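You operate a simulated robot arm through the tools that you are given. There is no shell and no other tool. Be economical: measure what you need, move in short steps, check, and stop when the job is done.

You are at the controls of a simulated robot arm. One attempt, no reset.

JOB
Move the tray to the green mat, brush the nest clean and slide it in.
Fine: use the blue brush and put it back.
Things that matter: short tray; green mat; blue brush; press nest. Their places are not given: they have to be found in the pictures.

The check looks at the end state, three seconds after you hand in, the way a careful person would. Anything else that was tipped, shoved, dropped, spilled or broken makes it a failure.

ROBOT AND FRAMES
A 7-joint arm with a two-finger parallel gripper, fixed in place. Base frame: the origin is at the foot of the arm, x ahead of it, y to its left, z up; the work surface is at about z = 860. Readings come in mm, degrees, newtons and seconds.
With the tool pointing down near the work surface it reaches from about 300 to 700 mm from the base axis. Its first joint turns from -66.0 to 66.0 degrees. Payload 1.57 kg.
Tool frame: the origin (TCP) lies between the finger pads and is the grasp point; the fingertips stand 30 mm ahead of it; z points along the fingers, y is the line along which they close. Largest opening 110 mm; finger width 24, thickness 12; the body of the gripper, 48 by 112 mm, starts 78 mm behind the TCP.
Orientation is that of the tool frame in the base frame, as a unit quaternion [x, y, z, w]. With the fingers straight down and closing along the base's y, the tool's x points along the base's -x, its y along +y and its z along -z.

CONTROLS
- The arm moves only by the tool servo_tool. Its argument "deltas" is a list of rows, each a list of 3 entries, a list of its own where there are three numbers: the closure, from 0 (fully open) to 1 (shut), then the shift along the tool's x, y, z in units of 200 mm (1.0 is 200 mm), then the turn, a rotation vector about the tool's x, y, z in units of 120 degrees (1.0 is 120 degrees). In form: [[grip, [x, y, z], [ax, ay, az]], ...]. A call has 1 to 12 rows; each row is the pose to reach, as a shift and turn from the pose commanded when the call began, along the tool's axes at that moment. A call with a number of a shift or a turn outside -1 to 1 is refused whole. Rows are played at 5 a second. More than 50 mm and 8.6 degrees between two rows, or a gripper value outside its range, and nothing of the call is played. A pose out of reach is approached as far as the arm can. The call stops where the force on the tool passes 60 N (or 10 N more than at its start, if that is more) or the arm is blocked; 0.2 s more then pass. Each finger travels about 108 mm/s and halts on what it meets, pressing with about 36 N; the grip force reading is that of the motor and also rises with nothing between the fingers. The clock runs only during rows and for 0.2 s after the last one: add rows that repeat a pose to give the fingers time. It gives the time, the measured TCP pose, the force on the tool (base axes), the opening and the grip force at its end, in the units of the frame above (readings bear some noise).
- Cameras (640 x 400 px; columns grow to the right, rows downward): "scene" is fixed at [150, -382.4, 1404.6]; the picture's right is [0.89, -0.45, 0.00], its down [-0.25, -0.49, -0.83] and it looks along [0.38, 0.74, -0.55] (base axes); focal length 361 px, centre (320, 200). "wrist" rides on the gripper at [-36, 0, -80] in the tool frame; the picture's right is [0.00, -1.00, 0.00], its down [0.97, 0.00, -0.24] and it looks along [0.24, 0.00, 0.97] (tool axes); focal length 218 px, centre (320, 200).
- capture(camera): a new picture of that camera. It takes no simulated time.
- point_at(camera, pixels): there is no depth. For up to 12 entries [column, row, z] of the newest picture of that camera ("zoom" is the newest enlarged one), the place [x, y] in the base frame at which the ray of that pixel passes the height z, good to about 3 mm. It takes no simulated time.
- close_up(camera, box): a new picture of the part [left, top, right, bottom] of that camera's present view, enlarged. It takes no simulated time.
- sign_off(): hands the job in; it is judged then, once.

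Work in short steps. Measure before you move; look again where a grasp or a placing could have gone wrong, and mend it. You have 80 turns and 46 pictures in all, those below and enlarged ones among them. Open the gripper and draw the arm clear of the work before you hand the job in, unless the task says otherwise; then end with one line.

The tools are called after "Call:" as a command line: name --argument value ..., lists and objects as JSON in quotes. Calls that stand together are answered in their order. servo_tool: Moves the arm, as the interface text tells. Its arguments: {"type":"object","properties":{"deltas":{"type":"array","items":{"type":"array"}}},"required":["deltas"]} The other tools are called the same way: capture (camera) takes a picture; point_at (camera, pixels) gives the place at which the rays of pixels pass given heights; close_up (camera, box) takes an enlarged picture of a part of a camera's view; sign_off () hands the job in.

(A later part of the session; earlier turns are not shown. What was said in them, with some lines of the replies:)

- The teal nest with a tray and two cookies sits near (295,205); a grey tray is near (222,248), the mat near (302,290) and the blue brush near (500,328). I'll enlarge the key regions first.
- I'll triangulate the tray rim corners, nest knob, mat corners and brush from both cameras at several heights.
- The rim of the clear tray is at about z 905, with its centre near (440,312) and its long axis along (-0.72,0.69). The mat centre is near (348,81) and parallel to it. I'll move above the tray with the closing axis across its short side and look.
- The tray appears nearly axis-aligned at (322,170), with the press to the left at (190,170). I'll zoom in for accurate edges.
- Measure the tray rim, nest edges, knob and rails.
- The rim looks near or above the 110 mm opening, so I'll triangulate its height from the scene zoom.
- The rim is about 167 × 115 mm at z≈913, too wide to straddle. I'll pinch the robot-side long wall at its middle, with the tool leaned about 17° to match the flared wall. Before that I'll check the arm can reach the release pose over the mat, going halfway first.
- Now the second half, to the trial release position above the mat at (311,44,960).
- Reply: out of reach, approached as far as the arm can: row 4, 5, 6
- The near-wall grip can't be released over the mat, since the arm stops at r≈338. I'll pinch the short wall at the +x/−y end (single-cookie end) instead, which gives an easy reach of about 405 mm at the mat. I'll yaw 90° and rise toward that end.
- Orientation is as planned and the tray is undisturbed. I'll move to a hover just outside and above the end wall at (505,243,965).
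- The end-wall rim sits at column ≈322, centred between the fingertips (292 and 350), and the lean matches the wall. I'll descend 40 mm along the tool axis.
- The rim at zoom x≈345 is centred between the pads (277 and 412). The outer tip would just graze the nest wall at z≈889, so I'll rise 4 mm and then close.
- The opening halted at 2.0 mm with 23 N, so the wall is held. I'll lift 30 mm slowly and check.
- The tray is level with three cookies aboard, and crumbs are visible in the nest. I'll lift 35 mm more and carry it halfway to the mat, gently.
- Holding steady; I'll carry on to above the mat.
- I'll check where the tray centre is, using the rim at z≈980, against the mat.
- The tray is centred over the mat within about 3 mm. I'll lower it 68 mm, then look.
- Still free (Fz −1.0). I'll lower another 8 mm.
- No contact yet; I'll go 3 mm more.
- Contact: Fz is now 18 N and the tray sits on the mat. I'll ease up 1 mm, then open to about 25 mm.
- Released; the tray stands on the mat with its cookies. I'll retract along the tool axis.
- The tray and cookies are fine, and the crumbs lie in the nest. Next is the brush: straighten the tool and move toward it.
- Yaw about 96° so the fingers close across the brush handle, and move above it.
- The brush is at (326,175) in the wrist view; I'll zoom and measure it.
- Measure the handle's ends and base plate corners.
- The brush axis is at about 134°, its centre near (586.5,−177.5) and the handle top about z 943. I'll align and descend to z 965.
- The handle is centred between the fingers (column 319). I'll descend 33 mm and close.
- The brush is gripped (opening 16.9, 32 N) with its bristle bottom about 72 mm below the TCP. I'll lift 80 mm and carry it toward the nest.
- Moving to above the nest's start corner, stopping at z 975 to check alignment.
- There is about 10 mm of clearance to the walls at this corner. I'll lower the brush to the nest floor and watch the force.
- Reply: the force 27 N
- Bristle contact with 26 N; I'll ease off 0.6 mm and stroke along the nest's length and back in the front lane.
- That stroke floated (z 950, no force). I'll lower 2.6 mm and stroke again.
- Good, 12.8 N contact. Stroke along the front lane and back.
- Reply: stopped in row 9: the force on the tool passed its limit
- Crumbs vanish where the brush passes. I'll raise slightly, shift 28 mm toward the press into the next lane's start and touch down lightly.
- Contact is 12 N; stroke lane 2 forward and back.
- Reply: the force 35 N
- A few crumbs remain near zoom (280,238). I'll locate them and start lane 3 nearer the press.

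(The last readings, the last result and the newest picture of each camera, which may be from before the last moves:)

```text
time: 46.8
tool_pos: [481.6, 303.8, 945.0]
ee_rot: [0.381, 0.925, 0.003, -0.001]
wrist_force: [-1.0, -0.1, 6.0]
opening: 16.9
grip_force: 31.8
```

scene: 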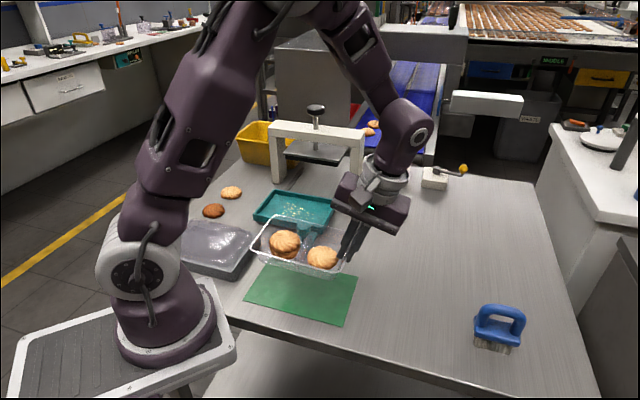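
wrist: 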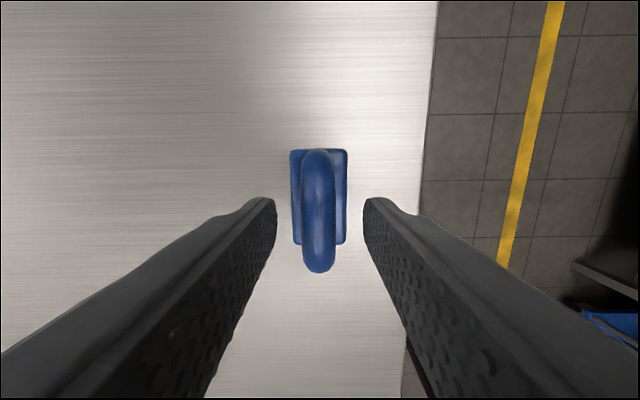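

Contact 6 N. These crumbs lie in this lane's band, so I'll stroke forward and back with slightly more pressure.

Call:
servo_tool --deltas '[[1, [0.06, 0, 0.003], [0, 0, 0]], [1, [0.12, 0, 0.003], [0, 0, 0]], [1, [0.18, 0, 0.003], [0, 0, 0]], [1, [0.24, 0, 0.003], [0, 0, 0]], [1, [0.3, 0, 0.003], [0, 0, 0]], [1, [0.34, 0, 0.003], [0, 0, 0]], [1, [0.26, 0, 0.003], [0, 0, 0]], [1, [0.18, 0, 0.003], [0, 0, 0]], [1, [0.1, 0, 0.003], [0, 0, 0]], [1, [0.03, 0, 0.003], [0, 0, 0]], [1, [0, 0, 0], [0, 0, 0]]]'

Call:
close_up --camera "scene" --box '[235, 140, 365, 250]'

```text
time: 49.2
tool_pos: [482.7, 299.7, 945.8]
ee_rot: [0.381, 0.925, 0.002, -0.003]
wrist_force: [-0.3, 0.2, -1.5]
opening: 17.0
grip_force: 32.2
```

```text
3.64 times, centred on (300, 195) of scene
```

zoom: 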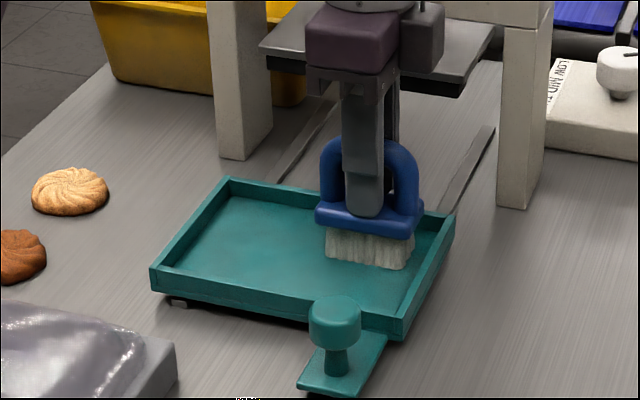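

The nest looks clean. I'll lift 70 mm and carry the brush back toward its home.

Call:
servo_tool --deltas '[[1, [0, 0, -0.1], [0, 0, 0]], [1, [0, 0, -0.25], [0, 0, 0]], [1, [0, 0, -0.35], [0, 0, 0]], [1, [-0.12, -0.078, -0.35], [0, 0, 0]], [1, [-0.29, -0.187, -0.35], [0, 0, 0]], [1, [-0.46, -0.297, -0.35], [0, 0, 0]], [1, [-0.62, -0.4, -0.35], [0, 0, 0]], [1, [-0.682, -0.441, -0.35], [0, 0, 0]]]'

Call:
servo_tool --deltas '[[1, [-0.12, -0.078, 0], [0, 0, 0]], [1, [-0.29, -0.187, 0], [0, 0, 0]], [1, [-0.46, -0.297, 0], [0, 0, 0]], [1, [-0.62, -0.4, 0], [0, 0, 0]], [1, [-0.682, -0.441, 0], [0, 0, 0]]]'

Call:
capture --camera "scene"

```text
time: 51.0
tool_pos: [515.2, 141.3, 1014.1]
ee_rot: [0.381, 0.925, 0.004, -0.002]
wrist_force: [-0.4, -1.2, -1.0]
opening: 16.9
grip_force: 32.2
```

```text
time: 52.2
tool_pos: [549.9, -15.5, 1011.8]
ee_rot: [0.381, 0.925, 0.003, -0.002]
wrist_force: [-0.1, 0.2, -1.1]
opening: 17.0
grip_force: 32.7
```

```text
10 pictures are left
```

scene: 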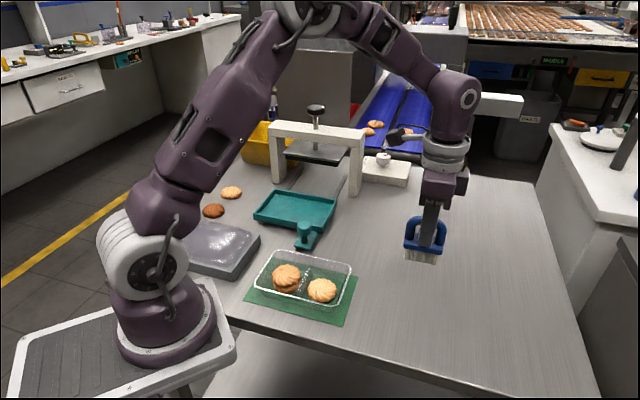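

The nest is clean and the tray is undisturbed. I'll carry the brush over its original spot and lower it to z 940.

Call:
servo_tool --deltas '[[1, [-0.12, -0.077, 0], [0, 0, 0.004]], [1, [-0.29, -0.185, 0], [0, 0, 0.0075]], [1, [-0.46, -0.294, 0], [0, 0, 0.0075]], [1, [-0.62, -0.396, 0], [0, 0, 0.0075]], [1, [-0.695, -0.444, 0], [0, 0, 0.0075]], [1, [-0.695, -0.444, 0.1], [0, 0, 0.0075]], [1, [-0.695, -0.444, 0.22], [0, 0, 0.0075]], [1, [-0.695, -0.444, 0.32], [0, 0, 0.0075]], [1, [-0.695, -0.444, 0.355], [0, 0, 0.0075]], [1, [-0.695, -0.444, 0.355], [0, 0, 0.0075]]]'

```text
time: 54.4
tool_pos: [587.0, -174.5, 940.5]
ee_rot: [0.388, 0.921, 0.002, -0.002]
wrist_force: [-0.2, -0.6, -1.5]
opening: 17.0
grip_force: 32.6
```

Lower the last part in small steps: about 7 mm to just above contact.

Call:
servo_tool --deltas '[[1, [0.005, -0.007, 0.015], [0, 0, 0]], [1, [0.01, -0.009, 0.03], [0, 0, 0]], [1, [0.01, -0.009, 0.037], [0, 0, 0]], [1, [0.01, -0.009, 0.037], [0, 0, 0]]]'

```text
time: 55.4
tool_pos: [583.7, -174.8, 933.6]
ee_rot: [0.389, 0.921, 0.003, -0.002]
wrist_force: [-0.6, 0.3, -1.6]
opening: 16.7
grip_force: 32.3
```

Call:
servo_tool --deltas '[[1, [0, 0, 0.005], [0, 0, 0]], [1, [0, 0, 0.009], [0, 0, 0]], [1, [0, 0, 0.009], [0, 0, 0]]]'

```text
time: 56.2
tool_pos: [584.1, -174.0, 933.3]
ee_rot: [0.389, 0.921, 0.002, -0.002]
wrist_force: [-0.1, -0.4, -1.3]
opening: 17.0
grip_force: 32.0
```

Call:
servo_tool --deltas '[[1, [0, 0, 0.006], [0, 0, 0]], [1, [0, 0, 0.012], [0, 0, 0]], [1, [0, 0, 0.012], [0, 0, 0]]]'

```text
time: 57.0
tool_pos: [583.6, -174.6, 930.9]
ee_rot: [0.389, 0.921, 0.003, -0.002]
wrist_force: [0.0, 0.1, -1.3]
opening: 16.8
grip_force: 31.8
```

Still no contact; the brush probably slid up about 2 mm in the grip. I'll lower further.

Call:
servo_tool --deltas '[[1, [0, 0, 0.005], [0, 0, 0]], [1, [0, 0, 0.01], [0, 0, 0]], [1, [0, 0, 0.01], [0, 0, 0]]]'

```text
time: 57.8
tool_pos: [583.1, -174.2, 929.9]
ee_rot: [0.389, 0.921, 0.002, -0.001]
wrist_force: [1.0, 1.6, 18.0]
opening: 17.2
grip_force: 31.8
```

Contact at 18 N. I'll release the brush by opening to about 44 mm.

Call:
servo_tool --deltas '[[1, [0, 0, -0.003], [0, 0, 0]], [0.8, [0, 0, -0.003], [0, 0, 0]], [0.65, [0, 0, -0.003], [0, 0, 0]], [0.6, [0, 0, -0.003], [0, 0, 0]], [0.6, [0, 0, -0.003], [0, 0, 0]], [0.6, [0, 0, -0.15], [0, 0, 0]], [0.6, [0, 0, -0.35], [0, 0, 0]], [0.6, [0, 0, -0.5], [0, 0, 0]], [0.6, [0, 0, -0.5], [0, 0, 0]]]'

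Call:
capture --camera "wrist"

Call:
close_up --camera "scene" --box '[430, 270, 570, 380]'

```text
time: 59.8
tool_pos: [583.7, -175.5, 1028.6]
ee_rot: [0.387, 0.922, 0.002, -0.002]
wrist_force: [0.6, -0.3, -0.6]
opening: 44.1
grip_force: 0.0
```

```text
9 pictures are left
```

wrist: 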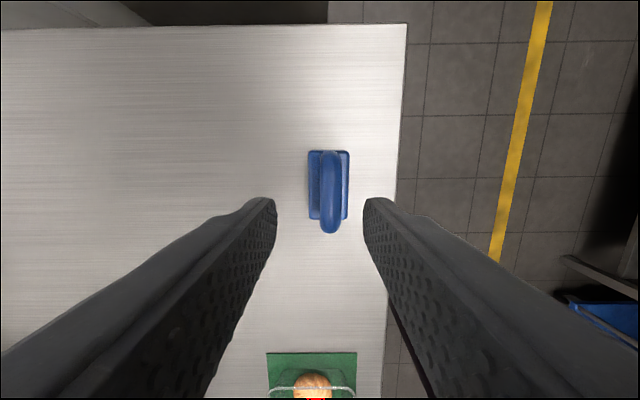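

```text
3.64 times, centred on (500, 325) of scene
```

zoom: 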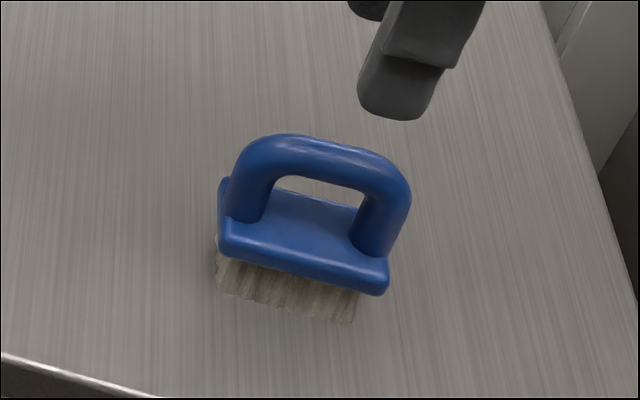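

The brush stands upright but may be a few mm off its original spot. I'll measure the old and new positions.

Call:
point_at --camera "scene" --pixels '[[474.5, 334.6, 888], [472.5, 338.7, 888], [520, 346, 888], [518.3, 350.6, 888]]'

Call:
point_at --camera "wrist" --pixels '[[308, 151, 890], [350, 151, 890], [348, 219, 890], [308, 219, 890]]'

```text
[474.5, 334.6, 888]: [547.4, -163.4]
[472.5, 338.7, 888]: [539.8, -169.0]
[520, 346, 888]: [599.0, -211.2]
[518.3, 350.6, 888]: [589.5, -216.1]
```

```text
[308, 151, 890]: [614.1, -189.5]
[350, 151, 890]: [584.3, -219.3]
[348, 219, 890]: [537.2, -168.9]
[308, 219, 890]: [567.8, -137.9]
```

The brush is standing within 10 mm of its original spot, which is good. Now for the nest: I'll yaw so the gripper is slim along the slide direction, close the fingers and head toward the knob near (405,191).

Call:
servo_tool --deltas '[[0.6, [0.03, 0.009, -0.15], [0, 0, -0.0686]], [0.7, [0.11, 0.032, -0.157], [0, 0, -0.137]], [0.8, [0.19, 0.055, -0.157], [0, 0, -0.206]], [0.9, [0.27, 0.078, -0.157], [0, 0, -0.274]], [1, [0.35, 0.1, -0.157], [0, 0, -0.343]], [1, [0.43, 0.124, -0.157], [0, 0, -0.411]], [1, [0.51, 0.147, -0.157], [0, 0, -0.48]], [1, [0.59, 0.17, -0.157], [0, 0, -0.548]], [1, [0.67, 0.193, -0.157], [0, 0, -0.617]], [1, [0.76, 0.218, -0.157], [0, 0, -0.686]], [1, [0.846, 0.243, -0.157], [0, 0, -0.754]], [1, [0.846, 0.243, -0.157], [0, 0, -0.754]]]'

```text
time: 62.4
tool_pos: [501.1, -21.6, 1060.9]
ee_rot: [-0.381, 0.924, 0.003, 0.001]
wrist_force: [-0.9, -0.1, 0.3]
opening: 0.0
grip_force: 21.3
```

Continue to near the knob, then look.

Call:
servo_tool --deltas '[[1, [-0.03, 0.15, 0.02], [0, 0, 0]], [1, [-0.09, 0.38, 0.05], [0, 0, 0]], [1, [-0.14, 0.6, 0.08], [0, 0, 0]], [1, [-0.19, 0.82, 0.1], [0, 0, 0]], [1, [-0.225, 0.97, 0.1], [0, 0, 0]], [1, [-0.225, 0.97, 0.1], [0, 0, 0]]]'

Call:
capture --camera "wrist"

```text
time: 63.8
tool_pos: [393.9, 148.5, 1040.2]
ee_rot: [-0.381, 0.925, 0.003, 0.0]
wrist_force: [0.8, 0.5, -0.1]
opening: 0.0
grip_force: 21.4
```

```text
7 pictures are left
```

wrist: 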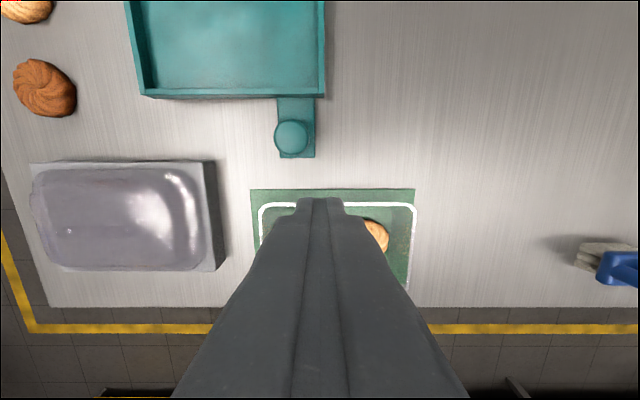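

The nest is clean; the knob is at (291,137). I'll measure it, plus the tray's far rim.

Call:
point_at --camera "wrist" --pixels '[[291, 136, 918], [291, 153, 910], [275, 136, 918], [307, 136, 918], [265, 204, 900], [410, 204, 900], [278, 157, 872], [230, 97, 889]]'

```text
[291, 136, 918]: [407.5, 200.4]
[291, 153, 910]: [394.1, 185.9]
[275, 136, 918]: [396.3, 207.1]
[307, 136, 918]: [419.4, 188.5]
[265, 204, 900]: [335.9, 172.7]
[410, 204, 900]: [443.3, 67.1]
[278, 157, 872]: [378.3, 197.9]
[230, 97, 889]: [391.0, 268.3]
```

Knob centre is near (407,199), front face u≈410, and the tray rim's far edge is u≈361. I'll descend in front of the knob at (381,173) to z 922.

Call:
servo_tool --deltas '[[1, [-0.041, 0.133, 0.05], [0, 0, 0]], [1, [-0.041, 0.133, 0.25], [0, 0, 0]], [1, [-0.041, 0.133, 0.4], [0, 0, 0]], [1, [-0.041, 0.133, 0.52], [0, 0, 0]], [1, [-0.041, 0.133, 0.59], [0, 0, 0]], [1, [-0.041, 0.133, 0.59], [0, 0, 0]]]'

Call:
close_up --camera "scene" --box '[235, 120, 395, 320]'

```text
time: 65.2
tool_pos: [383.8, 175.2, 922.0]
ee_rot: [-0.381, 0.924, 0.003, 0.001]
wrist_force: [0.3, 0.4, -0.1]
opening: 0.0
grip_force: 21.7
```

```text
2.00 times, centred on (315, 220) of scene
```

zoom: 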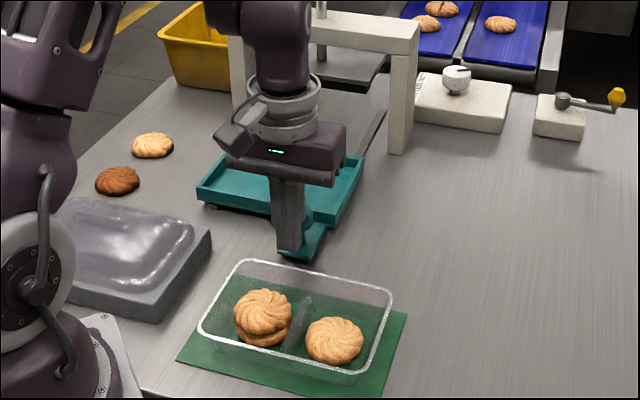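

The fingers are in front of the knob. I'll push 60 mm toward the press, slowly.

Call:
servo_tool --deltas '[[1, [-0.04, 0, 0], [0, 0, 0]], [1, [-0.08, 0, 0], [0, 0, 0]], [1, [-0.12, 0, 0], [0, 0, 0]], [1, [-0.16, 0, 0], [0, 0, 0]], [1, [-0.2, 0, 0], [0, 0, 0]], [1, [-0.25, 0, 0], [0, 0, 0]], [1, [-0.3, 0, 0], [0, 0, 0]]]'

Call:
close_up --camera "scene" --box '[235, 120, 395, 260]'

```text
time: 66.8
tool_pos: [425.5, 216.8, 924.4]
ee_rot: [-0.381, 0.925, 0.003, 0.001]
wrist_force: [0.2, -1.3, 0.8]
opening: 0.2
grip_force: 21.1
```

```text
2.86 times, centred on (315, 190) of scene
```

zoom: 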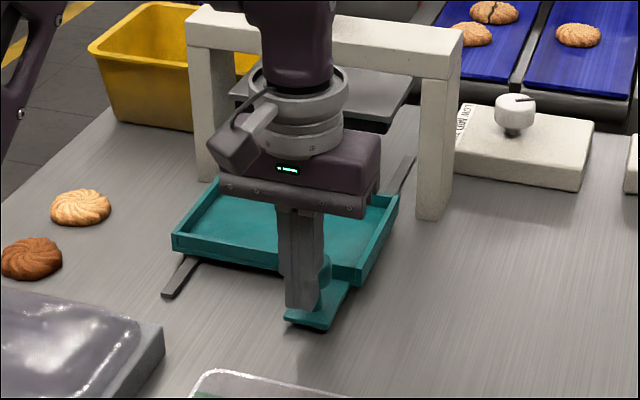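

It slides smoothly with low force. Push 50 mm more.

Call:
servo_tool --deltas '[[1, [-0.05, 0, 0.005], [0, 0, 0]], [1, [-0.1, 0, 0.005], [0, 0, 0]], [1, [-0.15, 0, 0.005], [0, 0, 0]], [1, [-0.2, 0, 0.005], [0, 0, 0]], [1, [-0.25, 0, 0.005], [0, 0, 0]], [1, [-0.25, 0, 0.005], [0, 0, 0]]]'

Call:
close_up --camera "scene" --box '[235, 100, 395, 240]'

```text
time: 68.2
tool_pos: [462.1, 252.6, 923.6]
ee_rot: [-0.381, 0.925, 0.003, 0.002]
wrist_force: [-0.6, -0.1, 0.1]
opening: 0.0
grip_force: 21.6
```

```text
2.86 times, centred on (315, 170) of scene
```

zoom: 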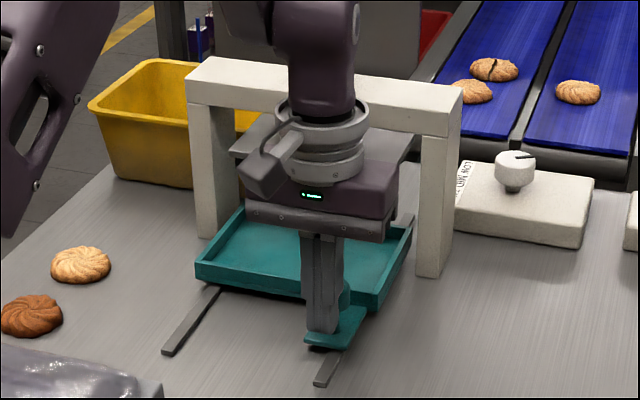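

About 55 mm remains to reach the press centre, with ample clearance to the beam. Push 40 mm more.

Call:
servo_tool --deltas '[[1, [-0.04, 0, 0], [0, 0, 0]], [1, [-0.08, 0, 0], [0, 0, 0]], [1, [-0.12, 0, 0], [0, 0, 0]], [1, [-0.16, 0, 0], [0, 0, 0]], [1, [-0.2, 0, 0], [0, 0, 0]], [1, [-0.2, 0, 0], [0, 0, 0]]]'

```text
time: 69.6
tool_pos: [489.5, 280.8, 924.0]
ee_rot: [-0.382, 0.924, 0.003, 0.001]
wrist_force: [0.3, -0.5, -0.9]
opening: 0.0
grip_force: 21.2
```

Still free. I'll creep on in 2–3 mm rows, watching for the end stop.

Call:
servo_tool --deltas '[[1, [-0.015, 0, 0], [0, 0, 0]], [1, [-0.03, 0, 0], [0, 0, 0]], [1, [-0.045, 0, 0], [0, 0, 0]], [1, [-0.06, 0, 0], [0, 0, 0]], [1, [-0.075, 0, 0], [0, 0, 0]], [1, [-0.09, 0, 0], [0, 0, 0]], [1, [-0.1, 0, 0], [0, 0, 0]], [1, [-0.1, 0, 0], [0, 0, 0]]]'

Call:
close_up --camera "scene" --box '[235, 100, 395, 240]'

```text
time: 71.5
tool_pos: [499.2, 289.4, 922.1]
ee_rot: [-0.381, 0.925, -0.002, -0.011]
wrist_force: [-8.6, -7.9, 0.1]
opening: 0.0
grip_force: 20.7
stopped in row 8: the force on the tool passed its limit (the readings are from after the stop); the commanded pose is now the measured one
```

```text
2.86 times, centred on (315, 170) of scene
```

zoom: 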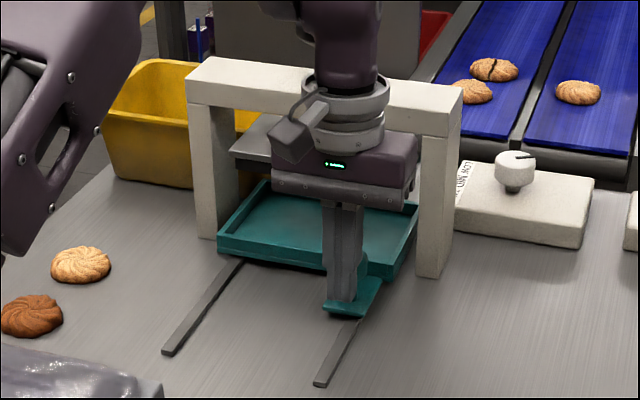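

The end stop is reached (force limit; nest centre u≈684, on the press axis at about 687). I'll back off from the knob and rise clear.

Call:
servo_tool --deltas '[[1, [0.05, 0, 0], [0, 0, 0]], [1, [0.2, 0, 0], [0, 0, 0]], [1, [0.35, 0, 0], [0, 0, 0]], [1, [0.4, 0, -0.2], [0, 0, 0]], [0.8, [0.4, 0, -0.4], [0, 0, 0]], [0.6, [0.4, 0, -0.6], [0, 0, 0]], [0.4, [0.4, 0, -0.8], [0, 0, 0]], [0.2, [0.4, -0.2, -0.9], [0, 0, 0]], [0, [0.4, -0.4, -0.95], [0, 0, 0]], [0, [0.4, -0.6, -0.95], [0, 0, 0]], [0, [0.4, -0.8, -0.95], [0, 0, 0]], [0, [0.4, -0.8, -0.95], [0, 0, 0]]]'

Call:
capture --camera "scene"

```text
time: 74.0
tool_pos: [556.3, 122.3, 1110.4]
ee_rot: [-0.381, 0.925, -0.001, -0.009]
wrist_force: [-0.1, -0.3, 0.1]
opening: 110.1
grip_force: 0.0
```

```text
2 pictures are left
```

scene: 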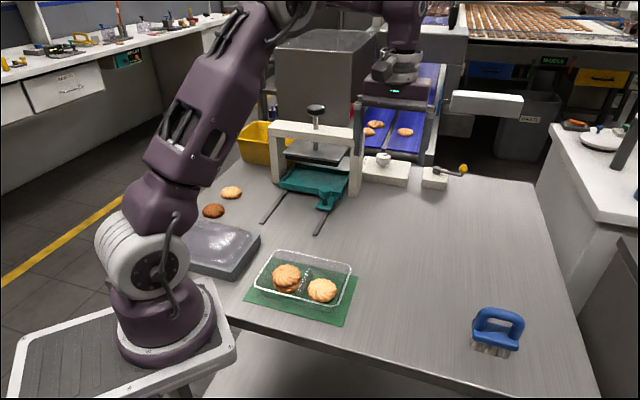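

One last close look at the nest in the press.

Call:
close_up --camera "scene" --box '[250, 120, 380, 220]'

```text
4.00 times, centred on (315, 170) of scene
```

zoom: 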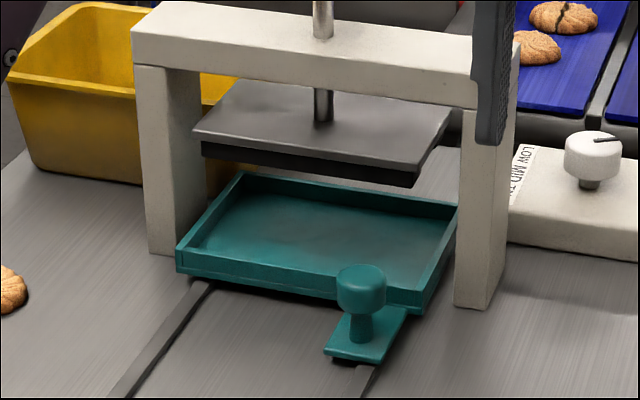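

The tray is on the mat with its cookies. The nest is clean and seated against its stop under the press, and the brush is back and upright. The arm is clear with the gripper open, so I'm handing in.

Call:
sign_off

```text
The job is handed in.
```

The job is handed in: the tray is on the green mat with all three cookies, the nest is brushed clean and slid into the press up to its stop, and the blue brush is upright about 10 mm from its original spot.
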